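You operate a simulated robot arm through the tools that you are given. There is no shell and no other tool. Be economical: measure what you need, move in short steps, check, and stop when the job is done.

The job below is to be done with a simulated two-armed robot. You get a single attempt, and the scene is never put back.

TASK
Pick up the small box marked "keys" from the second shelf from the bottom of the grey rack with one hand, pass it to the other hand and put it on the table beside the blue jar. Set down upright: small box.

It is judged by the outcome, as a careful person would: the job done as asked, and still so three seconds after it is handed in. It fails if anything else is knocked over, pushed out of place, dropped, spilled or broken.

THE ROBOT
Two 7-joint arms with two-finger parallel grippers on one trunk, on a base that drives. Base frame: it is fixed to the floor where the robot stands at the start and does not move with it; the origin is under the middle of the robot, x ahead of it, y to its left, z up. Readings come in m, rad, newtons and seconds.
The left shoulder is at the start at [0.07, 0.163, 1.342], the right one opposite. With the tool pointing down near the work surface each hand reaches from about 0.1 to 0.7 m from the robot's upright axis, wherever it stands, measured 20 degrees to its own side. Places, roughly: table beside the blue jar (16x12 cm) [-1.16, -1.76, 0.92]. Payload 3.43 kg a hand.
Tool frame (each hand has its own): the origin (TCP) lies between the finger pads and is the grasp point; the fingertips stand 0.034 m ahead of it; z points along the fingers, y is the line along which they close. Largest opening 0.128 m; finger width 0.024, thickness 0.012; the body of the gripper, 0.048 by 0.13 m, starts 0.096 m behind the TCP.
Orientation is that of the tool frame in the base frame, as a unit quaternion [x, y, z, w]. With the fingers straight down and closing along the base's y, the tool's x points along the base's -x, its y along +y and its z along -z.

THE INTERFACE
- The arms move only by the tool send_rows. It takes "left_moves", "right_moves" or both (then of equal length, played together; a hand with none holds still); each is a list of rows, each an object of numbers (a shift or turn left out is 0, a gripper value left out holds the last): "rx", "ry", "rz": the turn, a rotation vector about the tool's x, y, z in rad; "dx", "dy", "dz": the shift along the tool's x, y, z in m; "grip": the gripper command, from -1 (shut) to 1 (fully open), values between in proportion. In form: [{"rx": .., "ry": .., "rz": .., "dx": .., "dy": .., "dz": .., "grip": ..}, ...]. A call has 1 to 8 rows; each row shifts and turns the commanded pose from where the row before left it, along the tool's axes as they then stand. A row lasts 0.2 s, in which the tool goes at most 0.05 m and 0.15 rad; a call with a longer step from one row to the next is refused whole, and so is a gripper value outside its range. Where a pose cannot be reached the arm comes as near as it can. A force on the tool above 40 N (or 10 N above the force at the start of the call, whichever is more), or a blocked arm, ends the call early, and 0.2 s more pass. The fingers move at their own pace (about 0.153 m/s each) and stop on an object; they squeeze with about 41 N. The grip force told is the motor's: it shows also when the fingers shut on nothing. Time passes only in rows, and 0.2 s behind the last, so rows that do not move let the fingers close. The reply holds the time, the measured pose of the TCP, the force on the tool along the base axes, the opening and the grip force, in the units named above and with some noise, with the torque about the TCP (base axes, N m) and any sound that the robot's microphone picked up, and new pictures: "views" is both (left out), scene, wrist or none (wrist: the cameras of the hands that moved).
- Cameras (640 x 400 px; columns grow to the right, rows downward): "scene" is now at [0.1059, 0.0193, 1.5438]; the picture's right is [0.34, -0.94, -0.00], its down [-0.80, -0.29, -0.52] and it looks along [0.49, 0.18, -0.85] (base axes); focal length 277 px, centre (320, 200). "left" rides on the left gripper at [0.076, 0.011, -0.16] in its tool frame; the picture's right is [-0.15, 0.99, 0.00], its down [-0.88, -0.13, -0.46] and it looks along [-0.45, -0.07, 0.89] (tool axes); focal length 234 px, centre (320, 200). "right" rides on the right gripper at [0.076, -0.011, -0.16] in its tool frame; the picture's right is [0.15, 0.99, 0.00], its down [-0.88, 0.13, -0.46] and it looks along [-0.45, 0.07, 0.89] (tool axes); focal length 234 px, centre (320, 200).
- slide_trunk(by): slides the trunk up (or, below 0, down) by that many m; the arms and the scene camera ride with it, the base frame stays. It gives what a move gives, with no picture.
- base_move(legs): drives the robot by 1 to 6 legs, each [ahead, left, turn to the left] in m, m and rad, along the robot's own axes; the way and the turn of a leg run together, so that a leg with both is an arc; at most 1.5 m and 3.142 rad a leg. The arms and the cameras ride along, it lands a little off, and it stops where it bumps. It gives what a move gives, and a new picture of the scene camera.
- aim_head(pan, tilt): turns the head with the scene camera to pan (to the left, within 1.501 rad either way) and tilt (down, from -0.506 to 1.204), counted from straight ahead of the robot. It gives what a move gives, and a new picture of the scene camera.
- point_at(camera, pixels): for up to 12 pixels [column, row] of the newest picture of that camera ("zoom" is the newest enlarged one), the place [x, y, z] in the base frame of the surface seen there, good to about 0.003 m, but the place of the scene camera against the robot may be out by one fixed shift of up to 0.018 m in any direction. It takes no simulated time.
- close_up(camera, box): a new picture of the part [left, top, right, bottom] of that camera's present view, enlarged. It takes no simulated time.
- hand_in(): hands the job in; it is judged then, once.

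Keep the steps short. Do not move on a guess: measure, check each grasp and each placing, and mend mistakes. In all there are 80 turns and 260 pictures (those below and enlarged ones count). Leave the grippers open and the arms clear of the work at the hand-in unless told otherwise, and finish with a single line.

The tools are called after ">>>" as a command line: name --argument value ..., lists and objects as JSON in quotes. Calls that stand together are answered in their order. send_rows: Moves the arms, as the interface text tells. Its arguments: {"type":"object","properties":{"left_moves":{"type":"array"},"right_moves":{"type":"array"},"views":{"type":"string","enum":["both","scene","wrist","none"]}},"required":[]} The other tools are called the same way: slide_trunk (by) slides the trunk up or down; base_move (legs) drives the base; aim_head (pan, tilt) turns the head that bears the scene camera; point_at (camera, pixels) gives the place of the surface under pixels of a picture; close_up (camera, box) takes an enlarged picture of a part of a camera's view; hand_in () hands the job in.

At the start:

```text
t: 0.0
left_tool_pos: [0.2938, 0.21, 0.7967]
left_tcp_rot: [0.0, 1.0, 0.0, 0.001]
left_contact_force: [-0.6, 0.6, -0.1]
left_ft_torque: [-0.01, 0.01, -0.05]
left_grip_width: 0.128
left_grip_force: 0.1
right_tool_pos: [0.3498, -0.0916, 0.8531]
right_tcp_rot: [0.0, 1.0, 0.0, -0.001]
right_contact_force: [0.2, 0.1, 0.7]
right_ft_torque: [0.02, -0.01, 0.03]
right_grip_width: 0.1278
right_grip_force: 0.0
trunk travel left (down, up): [-0.822, 0.118]
robot x, y, heading: [-0.0009, -0.0004, 0.004]
head pan, tilt: [0.347, 1.021]
```

scene: 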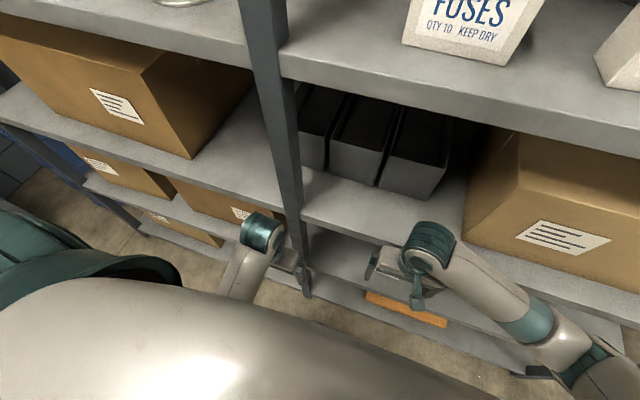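
right: 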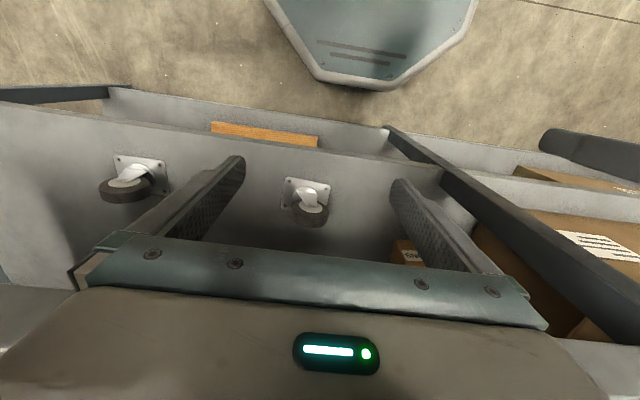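
left: 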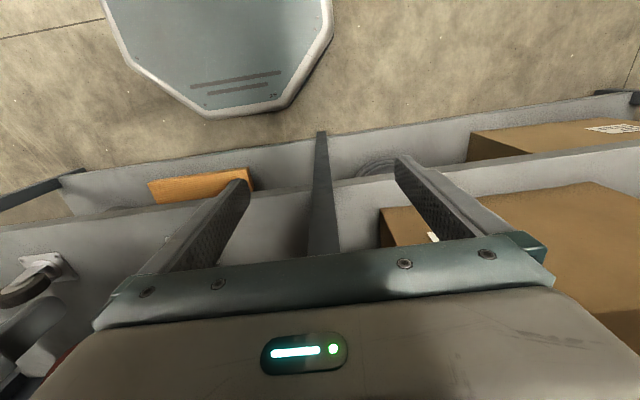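

The right wrist camera shows a small brown box with lettering at about (407,255), deep on a lower shelf. I'll enlarge that part and measure it, along with the shelf edges.

>>> close_up --camera "right" --box '[360, 220, 460, 282]'

>>> point_at --camera "right" --pixels '[[407, 255], [398, 242], [412, 262], [300, 230], [310, 205], [130, 190], [330, 155], [260, 135], [420, 170], [350, 140]]'

>>> point_at --camera "scene" --pixels '[[440, 60], [400, 240], [400, 215], [280, 150], [305, 290], [350, 150], [410, 310], [340, 280], [560, 230], [150, 100], [265, 60]]'

```text
6.40 times, centred on (410, 251) of right
```

zoom: 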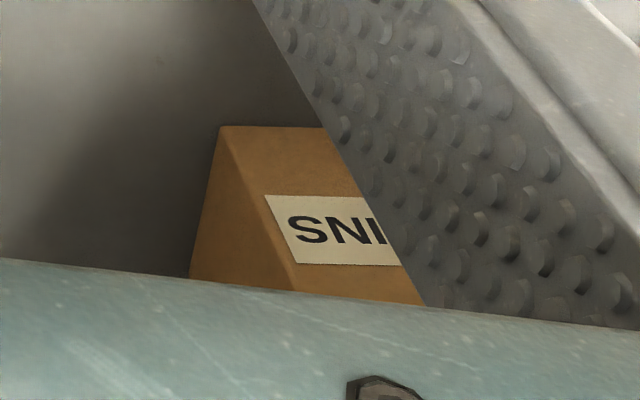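

```text
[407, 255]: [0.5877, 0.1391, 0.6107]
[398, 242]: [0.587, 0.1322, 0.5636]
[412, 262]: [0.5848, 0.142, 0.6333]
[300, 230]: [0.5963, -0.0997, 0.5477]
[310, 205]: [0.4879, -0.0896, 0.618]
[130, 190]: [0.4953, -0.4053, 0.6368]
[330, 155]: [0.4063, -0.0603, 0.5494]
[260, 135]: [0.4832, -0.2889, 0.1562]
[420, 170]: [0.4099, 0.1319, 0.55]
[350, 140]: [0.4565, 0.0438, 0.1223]
```

```text
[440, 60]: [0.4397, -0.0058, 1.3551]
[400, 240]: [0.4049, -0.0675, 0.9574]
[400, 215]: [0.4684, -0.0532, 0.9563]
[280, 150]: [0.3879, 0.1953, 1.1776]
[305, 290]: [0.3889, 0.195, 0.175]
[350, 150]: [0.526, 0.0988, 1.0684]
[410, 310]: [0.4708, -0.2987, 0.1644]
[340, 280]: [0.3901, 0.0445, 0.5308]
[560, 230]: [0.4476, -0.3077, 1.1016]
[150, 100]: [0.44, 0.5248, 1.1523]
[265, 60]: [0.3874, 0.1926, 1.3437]
```

The shelf tops are at z≈0.12, 0.55, 0.957 and 1.35, so the second one is at 0.55. The box in view starts with "SN", so it isn't the keys box. I'll look around before moving the base.

>>> aim_head --pan -1.5 --tilt 0.6

>>> aim_head --pan 1.5 --tilt 0.6

```text
t: 1.8
left_tool_pos: [0.2929, 0.2118, 0.7961]
left_tcp_rot: [0.0, 1.0, 0.0, 0.0]
left_contact_force: [0.9, -0.4, -0.4]
left_ft_torque: [0.02, 0.0, -0.02]
left_grip_width: 0.128
left_grip_force: 0.0
right_tool_pos: [0.3486, -0.0909, 0.852]
right_tcp_rot: [0.0, 1.0, 0.0, 0.0]
right_contact_force: [-0.2, -0.1, -0.7]
right_ft_torque: [-0.03, 0.04, -0.03]
right_grip_width: 0.128
right_grip_force: 0.1
trunk travel left (down, up): [-0.822, 0.118]
robot x, y, heading: [0.0016, -0.0015, 0.001]
head pan, tilt: [-1.499, 0.6]
```

scene: 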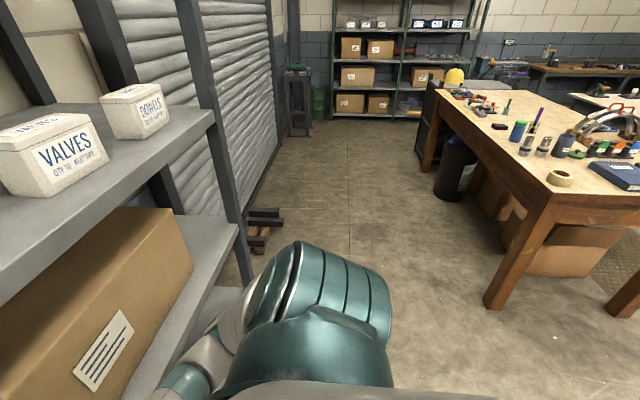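

```text
t: 4.4
left_tool_pos: [0.2929, 0.2107, 0.7962]
left_tcp_rot: [0.0, 1.0, 0.0, 0.0]
left_contact_force: [-0.1, 0.5, -0.2]
left_ft_torque: [0.01, 0.03, 0.0]
left_grip_width: 0.1279
left_grip_force: 0.0
right_tool_pos: [0.3486, -0.0915, 0.8528]
right_tcp_rot: [0.0, 1.0, -0.001, 0.001]
right_contact_force: [0.1, 0.2, -0.1]
right_ft_torque: [-0.02, -0.02, -0.01]
right_grip_width: 0.1283
right_grip_force: 0.1
trunk travel left (down, up): [-0.822, 0.118]
robot x, y, heading: [-0.0034, 0.003, -0.001]
head pan, tilt: [1.499, 0.6]
```

scene: 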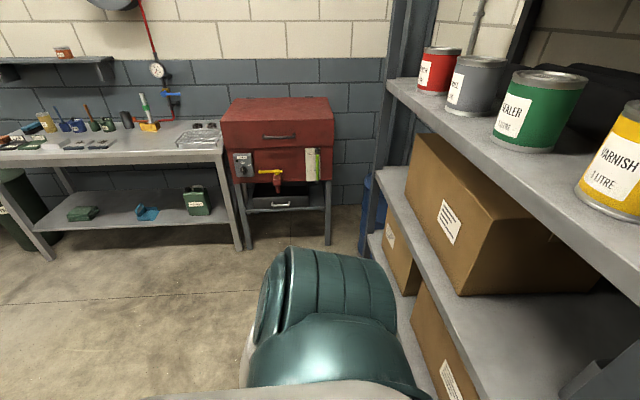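

The aisle looks clear: the table is behind and to the right, and a workbench is to the left. I'll back off from the rack 0.35 m and face it with the head.

>>> base_move --legs '[[-0.35, 0, 0]]'

>>> aim_head --pan 0.0 --tilt 0.6

>>> slide_trunk --by -0.6

>>> aim_head --pan 0.0 --tilt 0.4

```text
t: 6.7
left_tool_pos: [-0.0514, 0.2117, 0.7958]
left_tcp_rot: [-0.002, 1.0, 0.0, 0.001]
left_contact_force: [-0.6, 0.0, 0.4]
left_ft_torque: [0.01, 0.02, 0.03]
left_grip_width: 0.1279
left_grip_force: 0.1
right_tool_pos: [0.0063, -0.0908, 0.8534]
right_tcp_rot: [-0.002, 1.0, 0.0, 0.0]
right_contact_force: [-1.2, -0.2, -0.5]
right_ft_torque: [0.0, 0.01, 0.04]
right_grip_width: 0.128
right_grip_force: 0.0
trunk travel left (down, up): [-0.822, 0.118]
robot x, y, heading: [-0.3437, 0.0, 0.005]
head pan, tilt: [1.499, 0.6]
```

scene: 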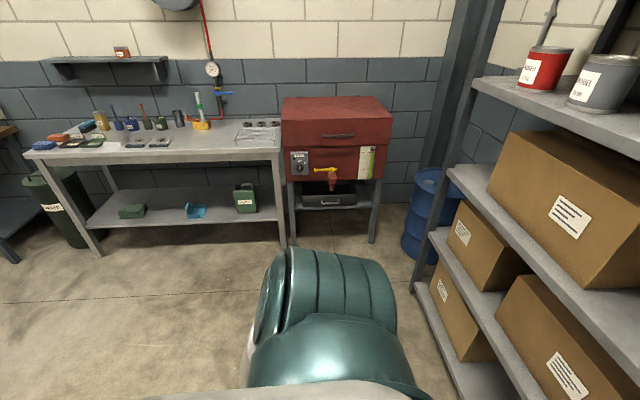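

```text
t: 8.3
left_tool_pos: [-0.0527, 0.2123, 0.7962]
left_tcp_rot: [-0.002, 1.0, 0.0, 0.001]
left_contact_force: [0.3, -0.2, 0.6]
left_ft_torque: [0.01, 0.0, -0.03]
left_grip_width: 0.1279
left_grip_force: 0.1
right_tool_pos: [0.0052, -0.0901, 0.8517]
right_tcp_rot: [-0.002, 1.0, 0.0, 0.0]
right_contact_force: [1.0, -0.4, -0.6]
right_ft_torque: [-0.01, 0.02, 0.0]
right_grip_width: 0.128
right_grip_force: 0.0
trunk travel left (down, up): [-0.822, 0.118]
robot x, y, heading: [-0.344, -0.0031, 0.001]
head pan, tilt: [0.0, 0.6]
```

scene: 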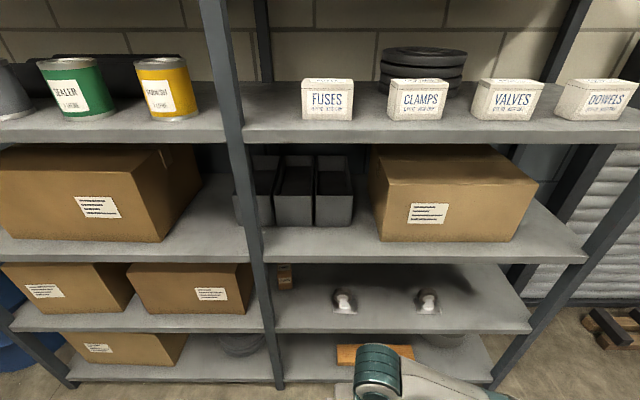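

```text
refused: -0.6 is not a number from -0.4 to 0.4
```

```text
t: 9.0
left_tool_pos: [-0.0508, 0.2113, 0.7959]
left_tcp_rot: [-0.001, 1.0, -0.001, 0.0]
left_contact_force: [-1.7, -0.1, -0.4]
left_ft_torque: [0.02, 0.03, -0.02]
left_grip_width: 0.1281
left_grip_force: 0.1
right_tool_pos: [0.0064, -0.0898, 0.853]
right_tcp_rot: [-0.002, 1.0, 0.0, 0.001]
right_contact_force: [-0.8, 0.7, 0.5]
right_ft_torque: [-0.01, -0.03, -0.01]
right_grip_width: 0.1282
right_grip_force: 0.0
trunk travel left (down, up): [-0.822, 0.118]
robot x, y, heading: [-0.341, 0.0002, 0.001]
head pan, tilt: [0.0, 0.4]
```

scene: 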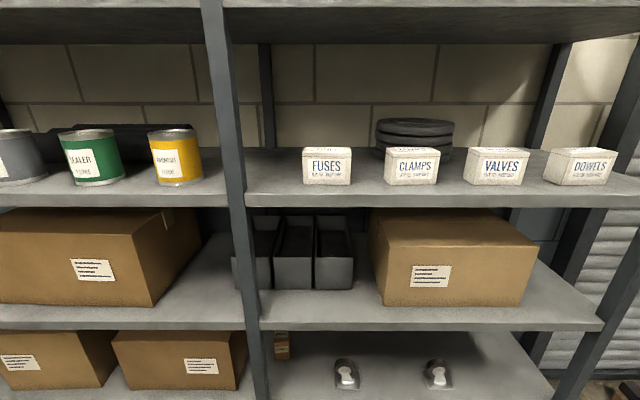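

On the second shelf I see one small box near the post, plus two casters. I'll lower the trunk 0.4 m and read the label.

>>> slide_trunk --by -0.4

>>> aim_head --pan 0.1 --tilt 0.5

>>> close_up --camera "scene" --box '[220, 160, 380, 260]'

```text
t: 12.8
left_tool_pos: [-0.0522, 0.2118, 0.397]
left_tcp_rot: [-0.002, 1.0, 0.0, 0.0]
left_contact_force: [-0.5, 0.1, -0.5]
left_ft_torque: [-0.01, 0.0, 0.02]
left_grip_width: 0.1282
left_grip_force: 0.1
right_tool_pos: [0.0055, -0.0914, 0.4524]
right_tcp_rot: [-0.002, 1.0, 0.0, 0.001]
right_contact_force: [-0.1, 0.1, -0.2]
right_ft_torque: [0.03, 0.02, -0.01]
right_grip_width: 0.1281
right_grip_force: 0.1
trunk travel left (down, up): [-0.422, 0.518]
robot x, y, heading: [-0.3474, -0.0014, 0.007]
head pan, tilt: [0.0, 0.4]
```

```text
t: 13.5
left_tool_pos: [-0.0511, 0.2114, 0.3959]
left_tcp_rot: [-0.002, 1.0, 0.0, 0.0]
left_contact_force: [0.1, 0.3, -0.1]
left_ft_torque: [-0.01, 0.0, -0.01]
left_grip_width: 0.128
left_grip_force: 0.0
right_tool_pos: [0.006, -0.0908, 0.453]
right_tcp_rot: [-0.003, 1.0, 0.0, 0.0]
right_contact_force: [0.0, -0.1, 0.6]
right_ft_torque: [-0.03, -0.01, -0.01]
right_grip_width: 0.1279
right_grip_force: 0.1
trunk travel left (down, up): [-0.422, 0.518]
robot x, y, heading: [-0.3457, -0.0002, 0.006]
head pan, tilt: [0.099, 0.499]
```

scene: 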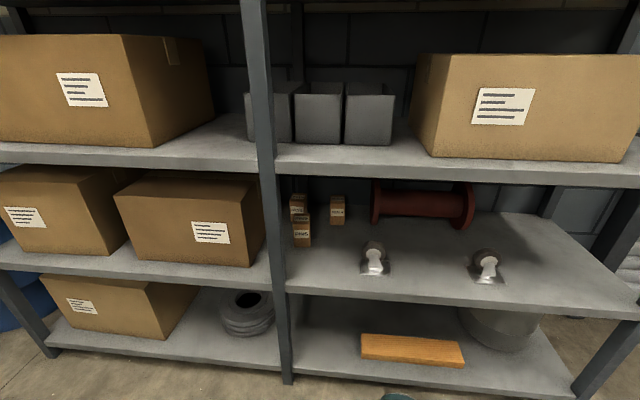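

```text
4.00 times, centred on (300, 210) of scene
```

zoom: 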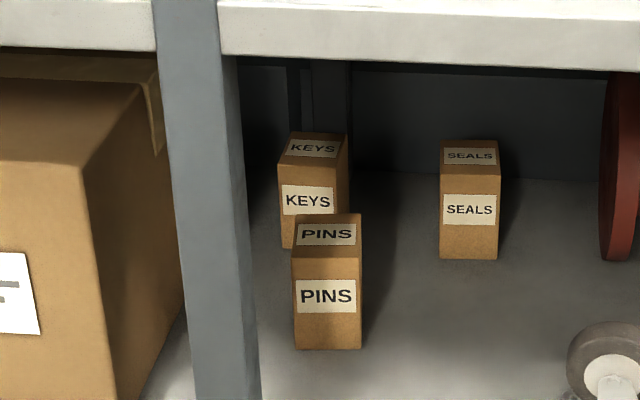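

The keys box stands behind the pins box, with a seals box to its right. I'll measure all three, the shelf above and the post.

>>> point_at --camera "zoom" --pixels '[[292, 150], [340, 152], [318, 137], [283, 165], [334, 168], [290, 230], [345, 170], [297, 248], [360, 245], [306, 217], [358, 218], [330, 345]]'

>>> point_at --camera "zoom" --pixels '[[443, 165], [497, 165], [446, 143], [495, 143], [240, 50], [240, 20], [180, 200], [235, 200], [590, 200], [400, 330], [70, 150], [145, 150]]'

>>> point_at --camera "scene" --pixels '[[290, 295], [300, 276], [330, 165], [330, 178], [265, 250], [262, 150], [284, 250], [330, 250], [375, 265], [440, 205], [375, 200], [320, 110]]'

```text
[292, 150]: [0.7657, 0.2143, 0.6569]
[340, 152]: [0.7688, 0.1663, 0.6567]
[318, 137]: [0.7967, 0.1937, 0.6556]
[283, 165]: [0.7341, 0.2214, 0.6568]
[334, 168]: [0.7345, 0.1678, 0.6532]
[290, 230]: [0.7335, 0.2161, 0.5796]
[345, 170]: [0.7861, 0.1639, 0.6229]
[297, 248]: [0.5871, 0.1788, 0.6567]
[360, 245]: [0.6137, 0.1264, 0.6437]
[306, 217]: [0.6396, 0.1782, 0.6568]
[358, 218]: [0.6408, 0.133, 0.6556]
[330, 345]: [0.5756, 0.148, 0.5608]
```

```text
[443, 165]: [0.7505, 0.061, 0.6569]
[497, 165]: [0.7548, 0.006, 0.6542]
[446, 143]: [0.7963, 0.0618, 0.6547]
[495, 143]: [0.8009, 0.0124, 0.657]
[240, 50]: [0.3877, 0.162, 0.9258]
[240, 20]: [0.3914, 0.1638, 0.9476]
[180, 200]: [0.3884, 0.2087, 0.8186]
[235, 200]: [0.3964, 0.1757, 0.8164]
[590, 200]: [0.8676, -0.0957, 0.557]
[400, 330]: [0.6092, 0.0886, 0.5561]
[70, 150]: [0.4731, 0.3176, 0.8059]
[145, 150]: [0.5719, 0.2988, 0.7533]
```

```text
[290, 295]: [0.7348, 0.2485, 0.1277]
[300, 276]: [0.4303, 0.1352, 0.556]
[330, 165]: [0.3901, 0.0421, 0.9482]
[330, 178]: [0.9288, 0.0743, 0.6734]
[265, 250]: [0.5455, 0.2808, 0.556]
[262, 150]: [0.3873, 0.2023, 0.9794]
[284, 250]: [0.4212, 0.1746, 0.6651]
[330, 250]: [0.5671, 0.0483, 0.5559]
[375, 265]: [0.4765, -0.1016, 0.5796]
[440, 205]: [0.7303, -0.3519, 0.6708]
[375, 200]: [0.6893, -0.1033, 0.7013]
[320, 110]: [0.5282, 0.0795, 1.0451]
```

The keys box spans about x 0.734–0.80, y 0.166–0.221 and z 0.556–0.657. Pins stands in front of it (x 0.578–0.645, y 0.125–0.179) and a post stands at y≈0.16–0.21.

My plan is to bring the right hand in over the pins box from the right of the post, pitched about 35° down, with its camera side up. I'm well back from the rack, so I'll start by lifting the hand and rolling it about the tool z axis.

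>>> send_rows --right_moves '[{"rz": 0.15, "dz": -0.025}, {"rz": 0.15, "dz": -0.025}, {"rz": 0.15, "dz": -0.025}, {"rz": 0.15, "dz": -0.025}, {"rz": 0.15, "dz": -0.025}, {"rz": 0.15, "dz": -0.025}, {"rz": 0.15, "dz": -0.025}, {"rz": 0.15, "dz": -0.025}]' --views "none"

>>> send_rows --right_moves '[{"rz": 0.15}, {"rz": 0.15}, {"rz": 0.15}, {"rz": 0.15}, {"rz": 0.15}, {"rz": 0.15}, {"rz": 0.15}, {"rz": 0.15}]' --views "none"

>>> send_rows --right_moves '[{"rz": 0.15}, {"rz": 0.15}, {"rz": 0.15}, {"rz": 0.15}, {"rz": 0.14}]' --views "both"

```text
t: 15.3
left_tool_pos: [-0.0504, 0.2103, 0.3967]
left_tcp_rot: [-0.002, 1.0, 0.001, 0.0]
left_contact_force: [1.1, 0.3, 0.2]
left_ft_torque: [0.02, 0.01, 0.04]
left_grip_width: 0.1282
left_grip_force: 0.1
right_tool_pos: [0.024, -0.0995, 0.6428]
right_tcp_rot: [0.563, 0.827, 0.001, -0.001]
right_contact_force: [1.0, -0.7, 0.6]
right_ft_torque: [0.02, 0.01, 0.0]
right_grip_width: 0.1278
right_grip_force: 0.1
right hand out of reach, approached as far as the arm can: row 8
trunk travel left (down, up): [-0.422, 0.518]
robot x, y, heading: [-0.3421, -0.0006, 0.004]
head pan, tilt: [0.099, 0.499]
```

```text
t: 17.1
left_tool_pos: [-0.0517, 0.2107, 0.3968]
left_tcp_rot: [-0.002, 1.0, 0.001, -0.001]
left_contact_force: [-0.4, -0.4, 0.5]
left_ft_torque: [-0.01, 0.01, -0.01]
left_grip_width: 0.128
left_grip_force: 0.2
right_tool_pos: [0.1807, -0.2189, 0.4665]
right_tcp_rot: [0.931, 0.365, 0.0, 0.0]
right_contact_force: [0.3, -1.0, 0.6]
right_ft_torque: [0.0, 0.0, -0.02]
right_grip_width: 0.1283
right_grip_force: 0.0
right hand out of reach, approached as far as the arm can: row 1, 2, 3, 4, 5, 6, 7, 8
trunk travel left (down, up): [-0.422, 0.518]
robot x, y, heading: [-0.3416, 0.0003, 0.006]
head pan, tilt: [0.099, 0.499]
```

```text
t: 18.5
left_tool_pos: [-0.0512, 0.2119, 0.396]
left_tcp_rot: [-0.002, 1.0, 0.0, 0.0]
left_contact_force: [0.1, -0.3, 0.2]
left_ft_torque: [-0.06, 0.02, 0.03]
left_grip_width: 0.128
left_grip_force: 0.1
right_tool_pos: [0.1931, -0.2538, 0.4174]
right_tcp_rot: [1.0, -0.003, -0.006, 0.019]
right_contact_force: [-1.2, -0.2, 1.0]
right_ft_torque: [-0.03, -0.01, 0.0]
right_grip_width: 0.1279
right_grip_force: 0.1
right hand out of reach, approached as far as the arm can: row 1, 2, 3
trunk travel left (down, up): [-0.422, 0.518]
robot x, y, heading: [-0.3428, -0.0003, 0.005]
head pan, tilt: [0.099, 0.499]
stopped in row 5 (right hand): the arm was blocked; the commanded pose is now the measured one
```

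scene: 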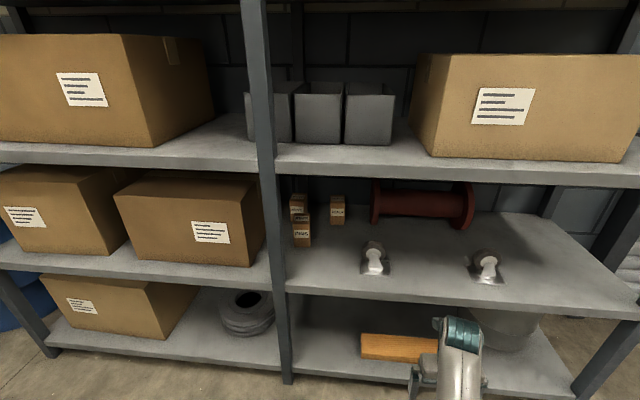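
right: 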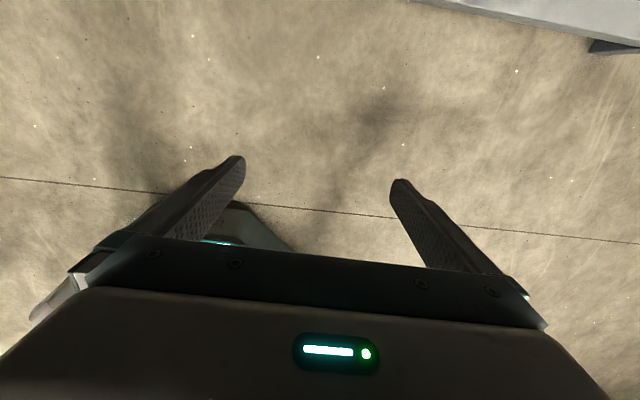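

The hand is rolled 180° now, with its camera on the far side. Next I'll pitch it up toward forward by +ry, in place.

>>> send_rows --right_moves '[{"ry": 0.12}, {"ry": 0.12}, {"ry": 0.12}, {"ry": 0.12}, {"ry": 0.12}, {"ry": 0.12}, {"ry": 0.12}, {"ry": 0.12}]' --views "both"

```text
t: 19.3
left_tool_pos: [-0.0511, 0.211, 0.3961]
left_tcp_rot: [-0.002, 1.0, 0.0, 0.0]
left_contact_force: [0.1, 0.2, -0.6]
left_ft_torque: [-0.01, 0.01, 0.01]
left_grip_width: 0.1278
left_grip_force: 0.0
right_tool_pos: [0.1997, -0.3574, 0.4356]
right_tcp_rot: [0.981, -0.002, 0.165, 0.105]
right_contact_force: [-0.4, -0.6, 0.1]
right_ft_torque: [0.01, -0.02, -0.02]
right_grip_width: 0.1279
right_grip_force: 0.1
trunk travel left (down, up): [-0.422, 0.518]
robot x, y, heading: [-0.3409, 0.0002, 0.001]
head pan, tilt: [0.099, 0.499]
stopped in row 3 (right hand): the arm was blocked; the commanded pose is now the measured one
```

scene: 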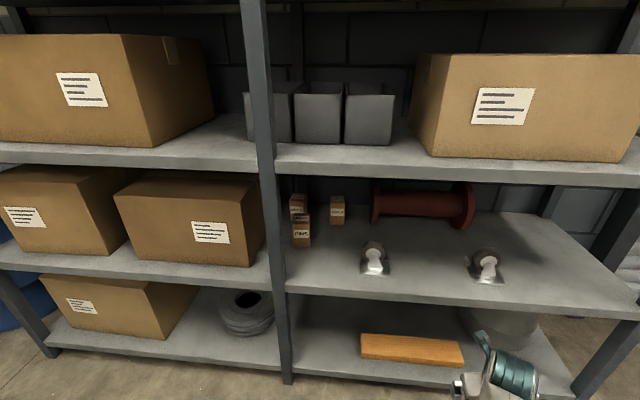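
right: 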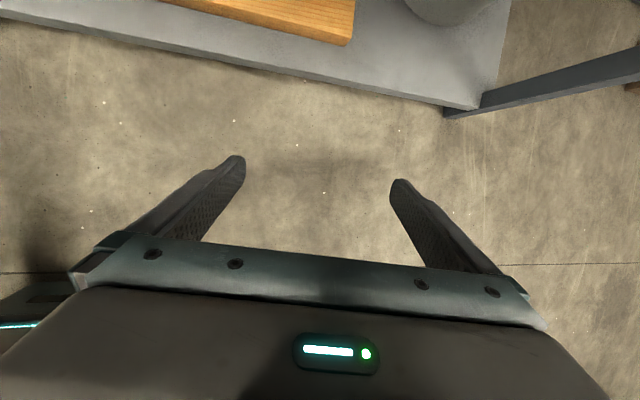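

The arm was blocked and shifted 0.1 m to the right. I'll look down at the arm to see why.

>>> aim_head --pan -0.6 --tilt 1.1

```text
t: 20.4
left_tool_pos: [-0.0515, 0.2112, 0.3969]
left_tcp_rot: [-0.002, 1.0, 0.0, 0.0]
left_contact_force: [-0.7, 0.2, -0.4]
left_ft_torque: [0.02, 0.03, 0.02]
left_grip_width: 0.1278
left_grip_force: 0.0
right_tool_pos: [0.1998, -0.3557, 0.4363]
right_tcp_rot: [0.98, -0.003, 0.167, 0.105]
right_contact_force: [-0.8, 0.2, -0.3]
right_ft_torque: [-0.01, 0.01, 0.03]
right_grip_width: 0.1281
right_grip_force: 0.1
trunk travel left (down, up): [-0.422, 0.518]
robot x, y, heading: [-0.3414, -0.0034, 0.006]
head pan, tilt: [-0.6, 1.1]
```

scene: 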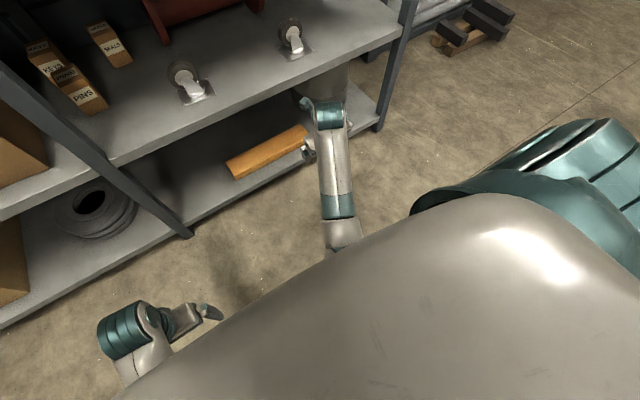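

The forearm reaches out under the chest. I'll keep pitching while raising the hand.

>>> send_rows --right_moves '[{"ry": 0.1, "dz": -0.03}, {"ry": 0.1, "dz": -0.03}, {"ry": 0.1, "dz": -0.03}, {"ry": 0.1, "dz": -0.03}]' --views "both"

```text
t: 21.0
left_tool_pos: [-0.0508, 0.2112, 0.3968]
left_tcp_rot: [-0.002, 1.0, 0.0, 0.0]
left_contact_force: [0.0, -0.5, 0.9]
left_ft_torque: [-0.01, -0.01, 0.03]
left_grip_width: 0.128
left_grip_force: 0.0
right_tool_pos: [0.1643, -0.4406, 0.5106]
right_tcp_rot: [0.948, 0.018, 0.248, 0.198]
right_contact_force: [0.7, -0.9, -0.2]
right_ft_torque: [-0.01, 0.0, 0.01]
right_grip_width: 0.1277
right_grip_force: 0.0
trunk travel left (down, up): [-0.422, 0.518]
robot x, y, heading: [-0.3454, -0.0009, 0.002]
head pan, tilt: [-0.6, 1.1]
stopped in row 3 (right hand): the arm was blocked; the commanded pose is now the measured one
```

scene: 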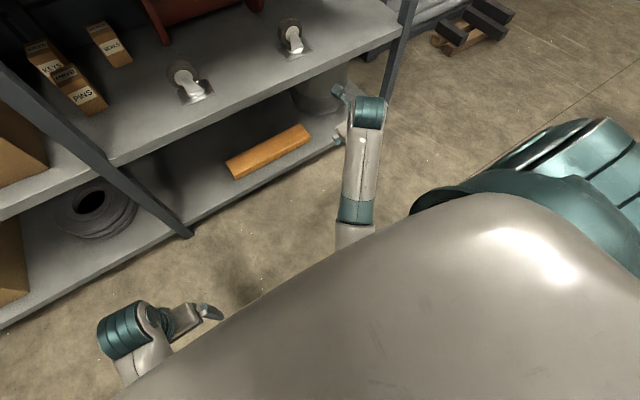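
right: 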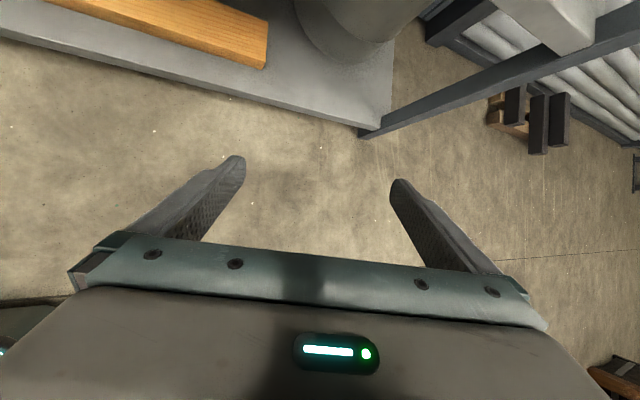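

I'll measure points along the arm to learn its posture.

>>> point_at --camera "scene" --pixels '[[369, 113], [362, 160], [355, 208], [355, 235], [345, 130], [338, 95], [520, 170], [450, 200], [125, 330], [145, 360], [207, 311]]'

```text
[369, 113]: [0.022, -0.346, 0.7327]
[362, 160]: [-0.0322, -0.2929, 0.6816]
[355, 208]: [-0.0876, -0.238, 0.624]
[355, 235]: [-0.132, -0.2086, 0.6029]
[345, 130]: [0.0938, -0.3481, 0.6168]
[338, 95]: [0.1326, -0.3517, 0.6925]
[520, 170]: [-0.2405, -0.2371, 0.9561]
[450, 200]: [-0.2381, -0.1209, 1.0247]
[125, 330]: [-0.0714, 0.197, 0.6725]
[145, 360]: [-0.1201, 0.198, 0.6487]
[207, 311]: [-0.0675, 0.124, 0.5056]
```

The elbow is low and near the torso, and the wrist is above the tool. I'll pitch up and yaw left in gentler steps, pulling the hand slightly forward and inward as I go.

>>> send_rows --right_moves '[{"rx": 0.02, "ry": 0.078, "rz": -0.026, "dx": 0.0235, "dy": -0.0067, "dz": -0.002}, {"rx": 0.02, "ry": 0.078, "rz": -0.026, "dx": 0.0235, "dy": -0.0067, "dz": -0.002}, {"rx": 0.02, "ry": 0.078, "rz": -0.026, "dx": 0.0235, "dy": -0.0067, "dz": -0.002}, {"rx": 0.02, "ry": 0.078, "rz": -0.026}, {"rx": 0.02, "ry": 0.078, "rz": -0.026}, {"rx": 0.02, "ry": 0.078, "rz": -0.026}]' --views "scene"

```text
t: 22.6
left_tool_pos: [-0.0511, 0.2105, 0.3956]
left_tcp_rot: [-0.002, 1.0, 0.0, 0.0]
left_contact_force: [-0.4, 0.0, -0.4]
left_ft_torque: [-0.02, 0.0, 0.0]
left_grip_width: 0.1278
left_grip_force: 0.0
right_tool_pos: [0.2138, -0.4643, 0.5651]
right_tcp_rot: [0.863, 0.165, 0.432, 0.204]
right_contact_force: [-0.4, 0.7, 0.4]
right_ft_torque: [0.03, -0.03, -0.02]
right_grip_width: 0.1278
right_grip_force: 0.1
trunk travel left (down, up): [-0.422, 0.518]
robot x, y, heading: [-0.3469, 0.0005, 0.009]
head pan, tilt: [-0.6, 1.1]
stopped in row 6 (right hand): the arm was blocked; the commanded pose is now the measured one
```

scene: 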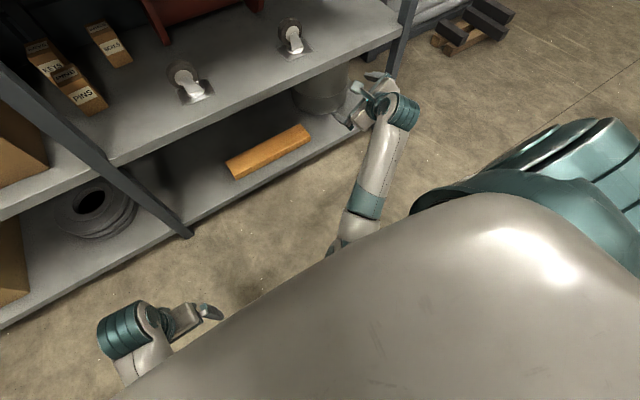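

The tool now points forward and 33° down, with a leftover roll of about 36°. I'll take that out.

>>> send_rows --right_moves '[{"rz": 0.09}, {"rz": 0.09}, {"rz": 0.09}, {"rz": 0.09}, {"rz": 0.09}, {"rz": 0.09}, {"rz": 0.09}]' --views "scene"

```text
t: 24.4
left_tool_pos: [-0.0515, 0.2112, 0.3969]
left_tcp_rot: [-0.002, 1.0, -0.001, 0.0]
left_contact_force: [-0.2, -0.4, 0.8]
left_ft_torque: [0.05, 0.02, -0.01]
left_grip_width: 0.128
left_grip_force: 0.0
right_tool_pos: [0.198, -0.5351, 0.5931]
right_tcp_rot: [0.864, -0.11, 0.476, 0.123]
right_contact_force: [-0.2, -0.4, -0.4]
right_ft_torque: [0.0, -0.01, -0.01]
right_grip_width: 0.128
right_grip_force: 0.0
trunk travel left (down, up): [-0.422, 0.518]
robot x, y, heading: [-0.3418, -0.0007, 0.006]
head pan, tilt: [-0.6, 1.1]
stopped in row 7 (right hand): the arm was blocked; the commanded pose is now the measured one
```

scene: 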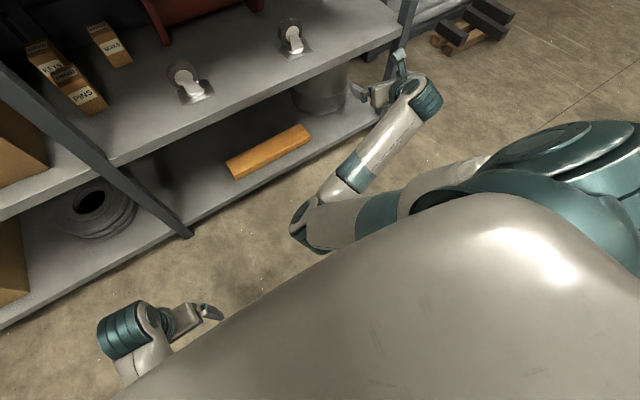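

The camera-up roll has pushed the elbow across the chest, which is a bad posture for this reach. With a steeper pitch of about 45°, the natural roll (camera below) still clears the pins box, so I'll roll back.

>>> send_rows --right_moves '[{"rz": -0.12}, {"rz": -0.12}, {"rz": -0.12}, {"rz": -0.12}, {"rz": -0.12}, {"rz": -0.12}, {"rz": -0.12}, {"rz": -0.12}]' --views "none"

>>> send_rows --right_moves '[{"rz": -0.12}, {"rz": -0.12}, {"rz": -0.12}, {"rz": -0.12}, {"rz": -0.12}, {"rz": -0.12}, {"rz": -0.12}, {"rz": -0.12}]' --views "scene"

```text
t: 26.2
left_tool_pos: [-0.0504, 0.2107, 0.3965]
left_tcp_rot: [-0.002, 1.0, 0.0, 0.0]
left_contact_force: [0.4, 0.5, -1.4]
left_ft_torque: [0.01, 0.01, 0.01]
left_grip_width: 0.1281
left_grip_force: 0.1
right_tool_pos: [0.1984, -0.5332, 0.5917]
right_tcp_rot: [0.817, 0.302, 0.365, 0.329]
right_contact_force: [-0.8, -0.2, -0.2]
right_ft_torque: [-0.03, 0.02, -0.01]
right_grip_width: 0.1281
right_grip_force: 0.0
trunk travel left (down, up): [-0.422, 0.518]
robot x, y, heading: [-0.3413, 0.0012, 0.006]
head pan, tilt: [-0.6, 1.1]
```

```text
t: 28.0
left_tool_pos: [-0.0515, 0.2114, 0.3964]
left_tcp_rot: [-0.002, 1.0, 0.0, 0.0]
left_contact_force: [0.2, 0.0, -0.2]
left_ft_torque: [0.0, 0.01, 0.03]
left_grip_width: 0.1278
left_grip_force: 0.1
right_tool_pos: [0.1971, -0.5321, 0.5917]
right_tcp_rot: [0.586, 0.645, 0.172, 0.46]
right_contact_force: [0.2, -0.8, 0.0]
right_ft_torque: [0.02, -0.03, 0.01]
right_grip_width: 0.1278
right_grip_force: 0.0
trunk travel left (down, up): [-0.422, 0.518]
robot x, y, heading: [-0.345, -0.0001, 0.003]
head pan, tilt: [-0.6, 1.1]
```

scene: 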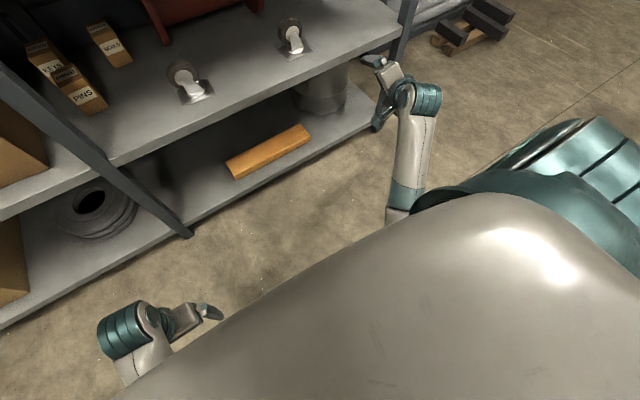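

That rolls smoothly. About 1.09 rad more brings the finger line horizontal.

>>> send_rows --right_moves '[{"rz": -0.137}, {"rz": -0.137}, {"rz": -0.137}, {"rz": -0.137}, {"rz": -0.137}, {"rz": -0.137}, {"rz": -0.137}, {"rz": -0.137}]' --views "scene"

```text
t: 29.8
left_tool_pos: [-0.0516, 0.2101, 0.3969]
left_tcp_rot: [-0.002, 1.0, 0.0, 0.0]
left_contact_force: [0.0, 0.4, -0.4]
left_ft_torque: [0.03, 0.02, 0.04]
left_grip_width: 0.1282
left_grip_force: 0.1
right_tool_pos: [0.1979, -0.5321, 0.5926]
right_tcp_rot: [0.163, 0.855, -0.093, 0.483]
right_contact_force: [0.1, 0.3, -0.2]
right_ft_torque: [-0.01, 0.0, -0.01]
right_grip_width: 0.1278
right_grip_force: 0.0
trunk travel left (down, up): [-0.422, 0.518]
robot x, y, heading: [-0.3443, -0.0017, 0.004]
head pan, tilt: [-0.6, 1.1]
```

scene: 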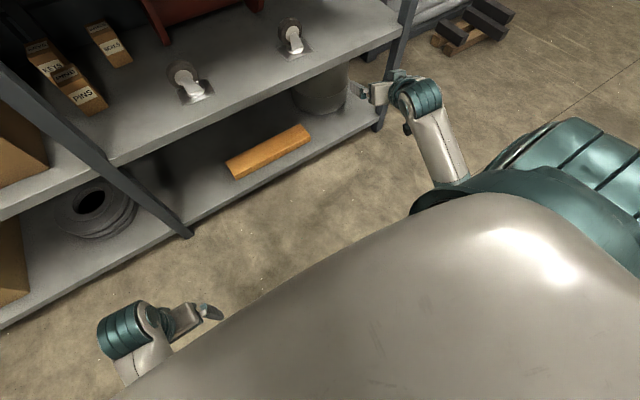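

The elbow is outboard now and the wrist posture looks natural. I'll yaw left by about 0.59 rad while shifting the hand 0.32 m to the left; I'm still well back from the rack.

>>> send_rows --right_moves '[{"rx": -0.0635, "rz": -0.0384, "dx": -0.0025, "dy": 0.04, "dz": -0.0056}, {"rx": -0.0635, "rz": -0.0384, "dx": -0.0025, "dy": 0.04, "dz": -0.0056}, {"rx": -0.0635, "rz": -0.0384, "dx": -0.0025, "dy": 0.04, "dz": -0.0056}, {"rx": -0.0635, "rz": -0.0384, "dx": -0.0025, "dy": 0.04, "dz": -0.0056}, {"rx": -0.0635, "rz": -0.0384, "dx": -0.0025, "dy": 0.04, "dz": -0.0056}, {"rx": -0.0635, "rz": -0.0384, "dx": -0.0025, "dy": 0.04, "dz": -0.0056}, {"rx": -0.0635, "rz": -0.0384, "dx": -0.0025, "dy": 0.04, "dz": -0.0056}, {"rx": -0.0635, "rz": -0.0384, "dx": -0.0025, "dy": 0.04, "dz": -0.0056}]' --views "both"

```text
t: 31.6
left_tool_pos: [-0.0505, 0.2121, 0.3958]
left_tcp_rot: [-0.002, 1.0, -0.001, -0.001]
left_contact_force: [0.1, 0.2, 0.1]
left_ft_torque: [-0.01, 0.01, 0.0]
left_grip_width: 0.128
left_grip_force: 0.0
right_tool_pos: [0.208, -0.2177, 0.6321]
right_tcp_rot: [-0.095, 0.866, 0.054, 0.488]
right_contact_force: [0.1, 0.0, 0.5]
right_ft_torque: [-0.03, 0.0, 0.04]
right_grip_width: 0.1279
right_grip_force: 0.2
trunk travel left (down, up): [-0.422, 0.518]
robot x, y, heading: [-0.3418, -0.0017, -0.0]
head pan, tilt: [-0.6, 1.1]
```

scene: 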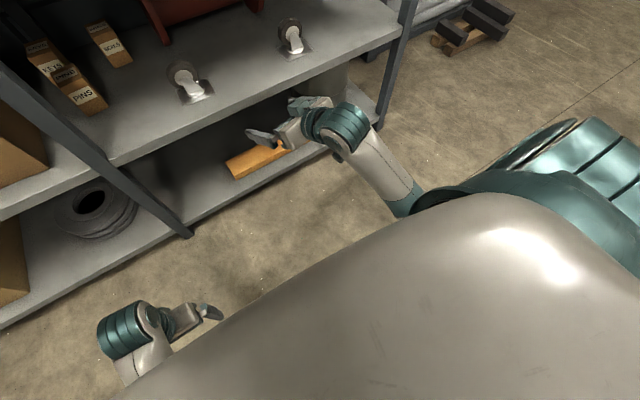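
right: 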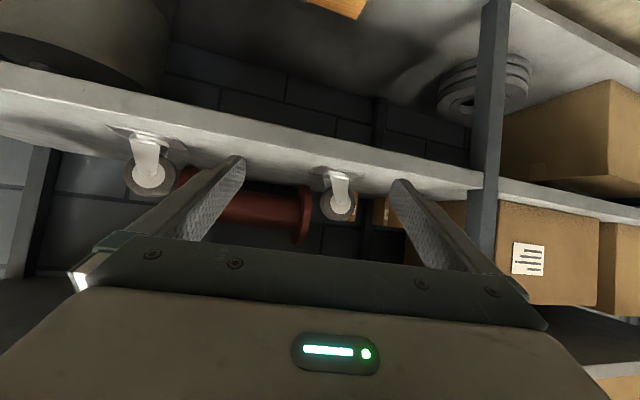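

The right tool is now yawed 12° left and pitched 31° down. Next I'll bring it in front of the gap between the post and the casters, partly close the fingers to about 95 mm and raise the trunk 0.07 m. Then I'll check the scene again.

>>> send_rows --right_moves '[{"dx": 0.0046, "dy": 0.034, "dz": -0.0076, "grip": 0.484}, {"dx": 0.0046, "dy": 0.034, "dz": -0.0076}, {"dx": 0.0046, "dy": 0.034, "dz": -0.0076}, {"dx": 0.0046, "dy": 0.034, "dz": -0.0076}, {"dx": 0.0046, "dy": 0.034, "dz": -0.0076}]' --views "none"

>>> slide_trunk --by 0.07

>>> aim_head --pan 0.0 --tilt 0.75

```text
t: 32.8
left_tool_pos: [-0.0502, 0.2104, 0.3954]
left_tcp_rot: [-0.002, 1.0, 0.0, 0.001]
left_contact_force: [-1.0, 0.4, 0.1]
left_ft_torque: [0.01, 0.03, 0.02]
left_grip_width: 0.1281
left_grip_force: 0.1
right_tool_pos: [0.1297, -0.0583, 0.6314]
right_tcp_rot: [-0.093, 0.866, 0.053, 0.488]
right_contact_force: [0.3, -0.5, -0.2]
right_ft_torque: [0.0, -0.04, 0.0]
right_grip_width: 0.0949
right_grip_force: 0.0
right hand out of reach, approached as far as the arm can: row 4
trunk travel left (down, up): [-0.422, 0.518]
robot x, y, heading: [-0.3465, -0.0041, 0.003]
head pan, tilt: [-0.6, 1.1]
```

```text
t: 33.9
left_tool_pos: [-0.0529, 0.2106, 0.4656]
left_tcp_rot: [-0.002, 1.0, 0.001, -0.001]
left_contact_force: [-1.1, 0.0, 0.0]
left_ft_torque: [-0.03, 0.01, 0.02]
left_grip_width: 0.1279
left_grip_force: 0.0
right_tool_pos: [0.1312, -0.0579, 0.6989]
right_tcp_rot: [-0.094, 0.866, 0.053, 0.488]
right_contact_force: [-0.6, 0.2, 0.1]
right_ft_torque: [0.01, 0.0, 0.02]
right_grip_width: 0.095
right_grip_force: 0.1
trunk travel left (down, up): [-0.492, 0.448]
robot x, y, heading: [-0.3427, -0.0015, 0.007]
head pan, tilt: [-0.6, 1.1]
```

```text
t: 34.9
left_tool_pos: [-0.0517, 0.2119, 0.4663]
left_tcp_rot: [-0.001, 1.0, 0.0, 0.0]
left_contact_force: [0.7, -0.4, -0.2]
left_ft_torque: [0.04, -0.02, 0.03]
left_grip_width: 0.1278
left_grip_force: 0.1
right_tool_pos: [0.131, -0.0577, 0.7012]
right_tcp_rot: [-0.093, 0.866, 0.053, 0.488]
right_contact_force: [0.6, -0.6, -0.2]
right_ft_torque: [0.02, 0.01, 0.03]
right_grip_width: 0.095
right_grip_force: 0.1
trunk travel left (down, up): [-0.492, 0.448]
robot x, y, heading: [-0.3429, 0.0017, 0.005]
head pan, tilt: [0.0, 0.75]
```

scene: 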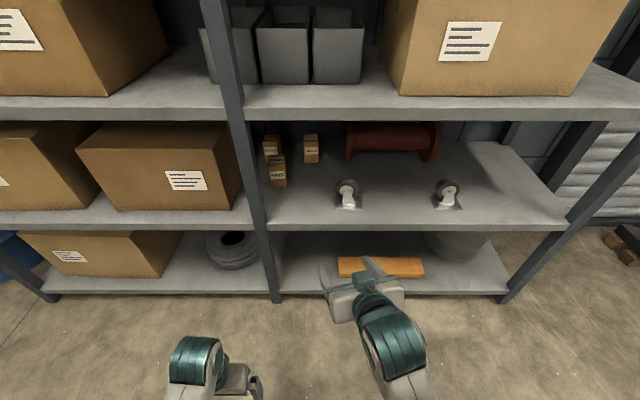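

I'll measure the gripper and wrist in this picture, to learn the wrist size and the scene camera's shift.

>>> close_up --camera "scene" --box '[300, 240, 460, 340]'

>>> point_at --camera "scene" --pixels '[[390, 345], [395, 325], [360, 345], [425, 365], [370, 290], [340, 300], [395, 290], [375, 309], [406, 390], [420, 110], [420, 122], [349, 185]]'

```text
4.00 times, centred on (380, 290) of scene
```

zoom: 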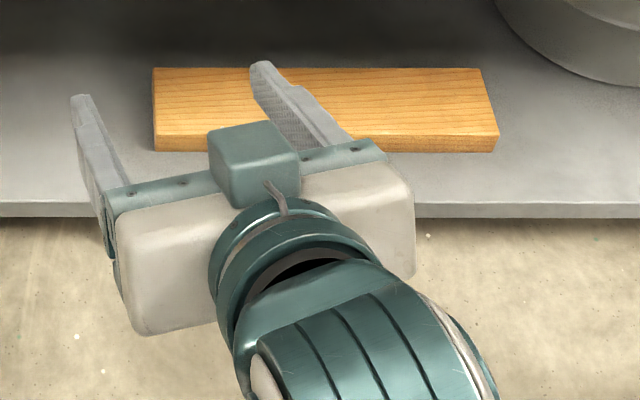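

```text
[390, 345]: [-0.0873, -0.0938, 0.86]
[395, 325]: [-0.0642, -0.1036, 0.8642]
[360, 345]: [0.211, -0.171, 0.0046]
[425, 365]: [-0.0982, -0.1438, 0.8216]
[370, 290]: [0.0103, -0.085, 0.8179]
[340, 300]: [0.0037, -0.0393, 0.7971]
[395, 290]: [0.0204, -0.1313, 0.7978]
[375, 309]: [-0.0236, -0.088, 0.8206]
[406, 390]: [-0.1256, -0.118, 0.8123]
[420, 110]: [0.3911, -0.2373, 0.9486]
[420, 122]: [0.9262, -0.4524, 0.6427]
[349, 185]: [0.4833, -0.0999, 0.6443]
```

The wrist knuckle tops out 0.164 m above the TCP at this pitch, so entering at TCP z=0.70 leaves about 5 cm under the shelf above. I'll drive 0.12 m left, then 0.34 m forward, so the hand enters the opening between post and casters.

>>> base_move --legs '[[0, 0.12, 0], [0.2, 0, 0]]'

>>> base_move --legs '[[0.14, 0, 0]]'

```text
t: 37.4
left_tool_pos: [0.1513, 0.3341, 0.4653]
left_tcp_rot: [0.0, 1.0, 0.001, 0.0]
left_contact_force: [-0.5, 0.4, -0.1]
left_ft_torque: [-0.01, 0.01, 0.01]
left_grip_width: 0.1276
left_grip_force: 0.0
right_tool_pos: [0.3324, 0.0665, 0.6993]
right_tcp_rot: [-0.092, 0.866, 0.052, 0.488]
right_contact_force: [-0.3, 0.6, -0.2]
right_ft_torque: [0.0, 0.01, -0.01]
right_grip_width: 0.0951
right_grip_force: 0.0
trunk travel left (down, up): [-0.492, 0.448]
robot x, y, heading: [-0.1416, 0.1231, -0.0]
head pan, tilt: [0.0, 0.75]
```

scene: 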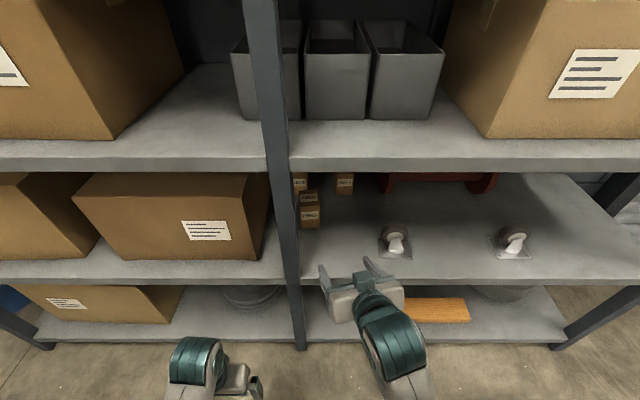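

```text
t: 38.7
left_tool_pos: [0.2907, 0.3354, 0.4661]
left_tcp_rot: [-0.001, 1.0, 0.0, 0.0]
left_contact_force: [0.0, -0.4, 0.3]
left_ft_torque: [-0.03, 0.01, 0.01]
left_grip_width: 0.128
left_grip_force: 0.0
right_tool_pos: [0.4735, 0.0664, 0.6994]
right_tcp_rot: [-0.093, 0.866, 0.053, 0.489]
right_contact_force: [0.9, 0.4, -0.3]
right_ft_torque: [-0.01, -0.02, -0.02]
right_grip_width: 0.0951
right_grip_force: 0.0
trunk travel left (down, up): [-0.492, 0.448]
robot x, y, heading: [-0.006, 0.1226, 0.001]
head pan, tilt: [0.0, 0.75]
```

scene: 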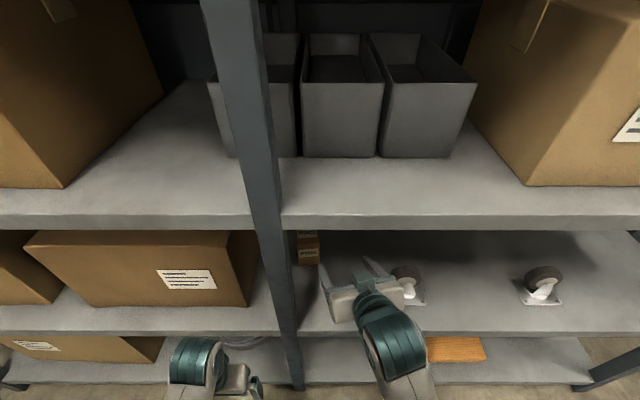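

The hand is inside the opening. I'll use the right wrist camera to find the keys box precisely.

>>> close_up --camera "right" --box '[160, 60, 560, 310]'

```text
1.60 times, centred on (360, 185) of right
```

zoom: 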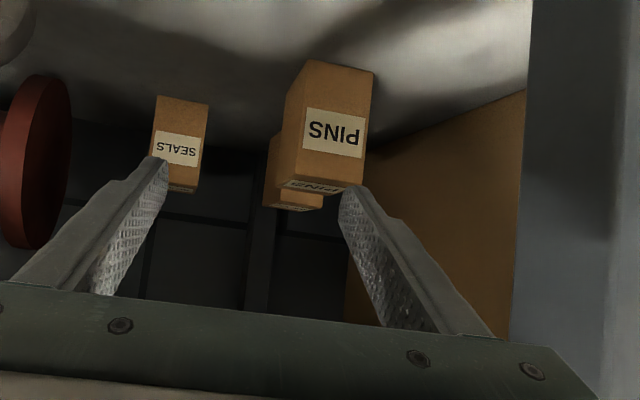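

>>> point_at --camera "zoom" --pixels '[[290, 207], [318, 206], [272, 165], [275, 195], [315, 200], [300, 184], [345, 188], [330, 130], [292, 120], [360, 260], [450, 200], [310, 68]]'

>>> point_at --camera "zoom" --pixels '[[185, 188], [160, 110], [205, 110], [195, 180], [370, 80], [364, 150], [288, 183], [266, 200], [322, 197], [420, 40], [545, 150], [350, 320]]'

```text
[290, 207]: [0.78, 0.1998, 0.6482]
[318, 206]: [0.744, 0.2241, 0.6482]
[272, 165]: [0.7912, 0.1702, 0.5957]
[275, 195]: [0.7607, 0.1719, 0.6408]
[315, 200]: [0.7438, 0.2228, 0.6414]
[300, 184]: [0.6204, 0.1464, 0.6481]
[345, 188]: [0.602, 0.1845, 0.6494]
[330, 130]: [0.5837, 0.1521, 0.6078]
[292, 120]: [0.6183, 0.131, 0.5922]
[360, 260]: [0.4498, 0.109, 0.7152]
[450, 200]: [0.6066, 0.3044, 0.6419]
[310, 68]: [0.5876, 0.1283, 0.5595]
```

```text
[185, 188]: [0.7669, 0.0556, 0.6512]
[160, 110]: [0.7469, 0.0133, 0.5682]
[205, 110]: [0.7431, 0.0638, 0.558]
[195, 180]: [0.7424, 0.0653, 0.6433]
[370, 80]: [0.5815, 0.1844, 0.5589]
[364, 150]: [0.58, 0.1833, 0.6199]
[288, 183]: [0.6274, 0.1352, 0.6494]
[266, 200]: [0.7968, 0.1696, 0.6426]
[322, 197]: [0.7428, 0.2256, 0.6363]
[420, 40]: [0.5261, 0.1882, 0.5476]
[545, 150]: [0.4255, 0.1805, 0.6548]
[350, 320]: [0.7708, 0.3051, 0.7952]
```

By the wrist camera the keys box front is at x≈0.743, its sides are at y 0.170 and 0.226, and its top is at z 0.649 with the shelf at 0.549. At TCP z=0.70 the tips clear the pins top by about 2 cm. I'll move in over the pins box toward the keys box.

>>> send_rows --right_moves '[{"dx": -0.0194, "dy": 0.0087, "dz": 0.032}, {"dx": -0.0194, "dy": 0.0087, "dz": 0.032}, {"dx": -0.0194, "dy": 0.0087, "dz": 0.032}, {"dx": -0.0194, "dy": 0.0087, "dz": 0.032}]'

```text
t: 39.7
left_tool_pos: [0.2888, 0.3351, 0.4683]
left_tcp_rot: [0.0, 1.0, 0.0, 0.002]
left_contact_force: [0.9, 0.2, -0.5]
left_ft_torque: [0.02, -0.01, -0.01]
left_grip_width: 0.1279
left_grip_force: 0.0
right_tool_pos: [0.6032, 0.1086, 0.6807]
right_tcp_rot: [-0.104, 0.87, 0.025, 0.482]
right_contact_force: [-9.6, 0.6, 28.0]
right_ft_torque: [1.47, -0.02, 0.64]
right_grip_width: 0.0959
right_grip_force: 0.1
trunk travel left (down, up): [-0.492, 0.448]
robot x, y, heading: [-0.0029, 0.1238, 0.0]
head pan, tilt: [0.0, 0.75]
```

scene: 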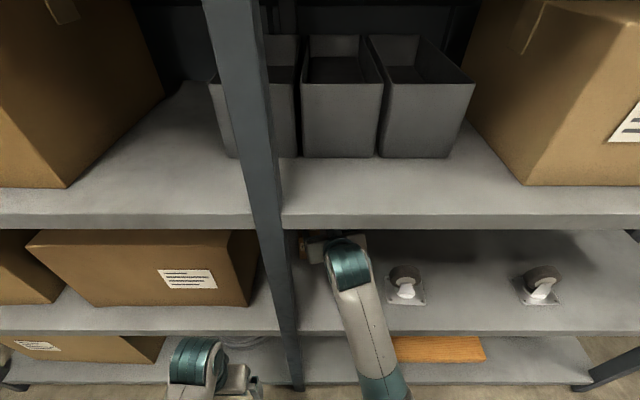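
right: 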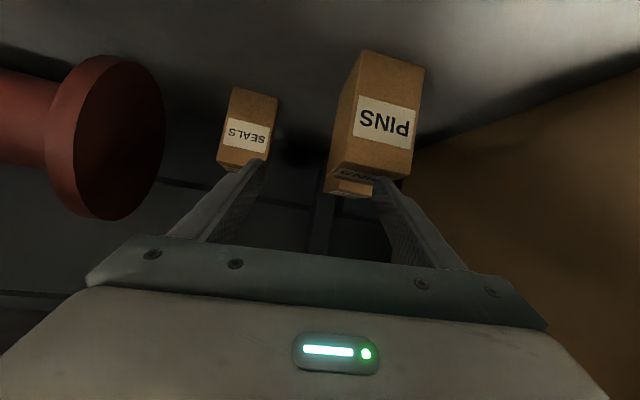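

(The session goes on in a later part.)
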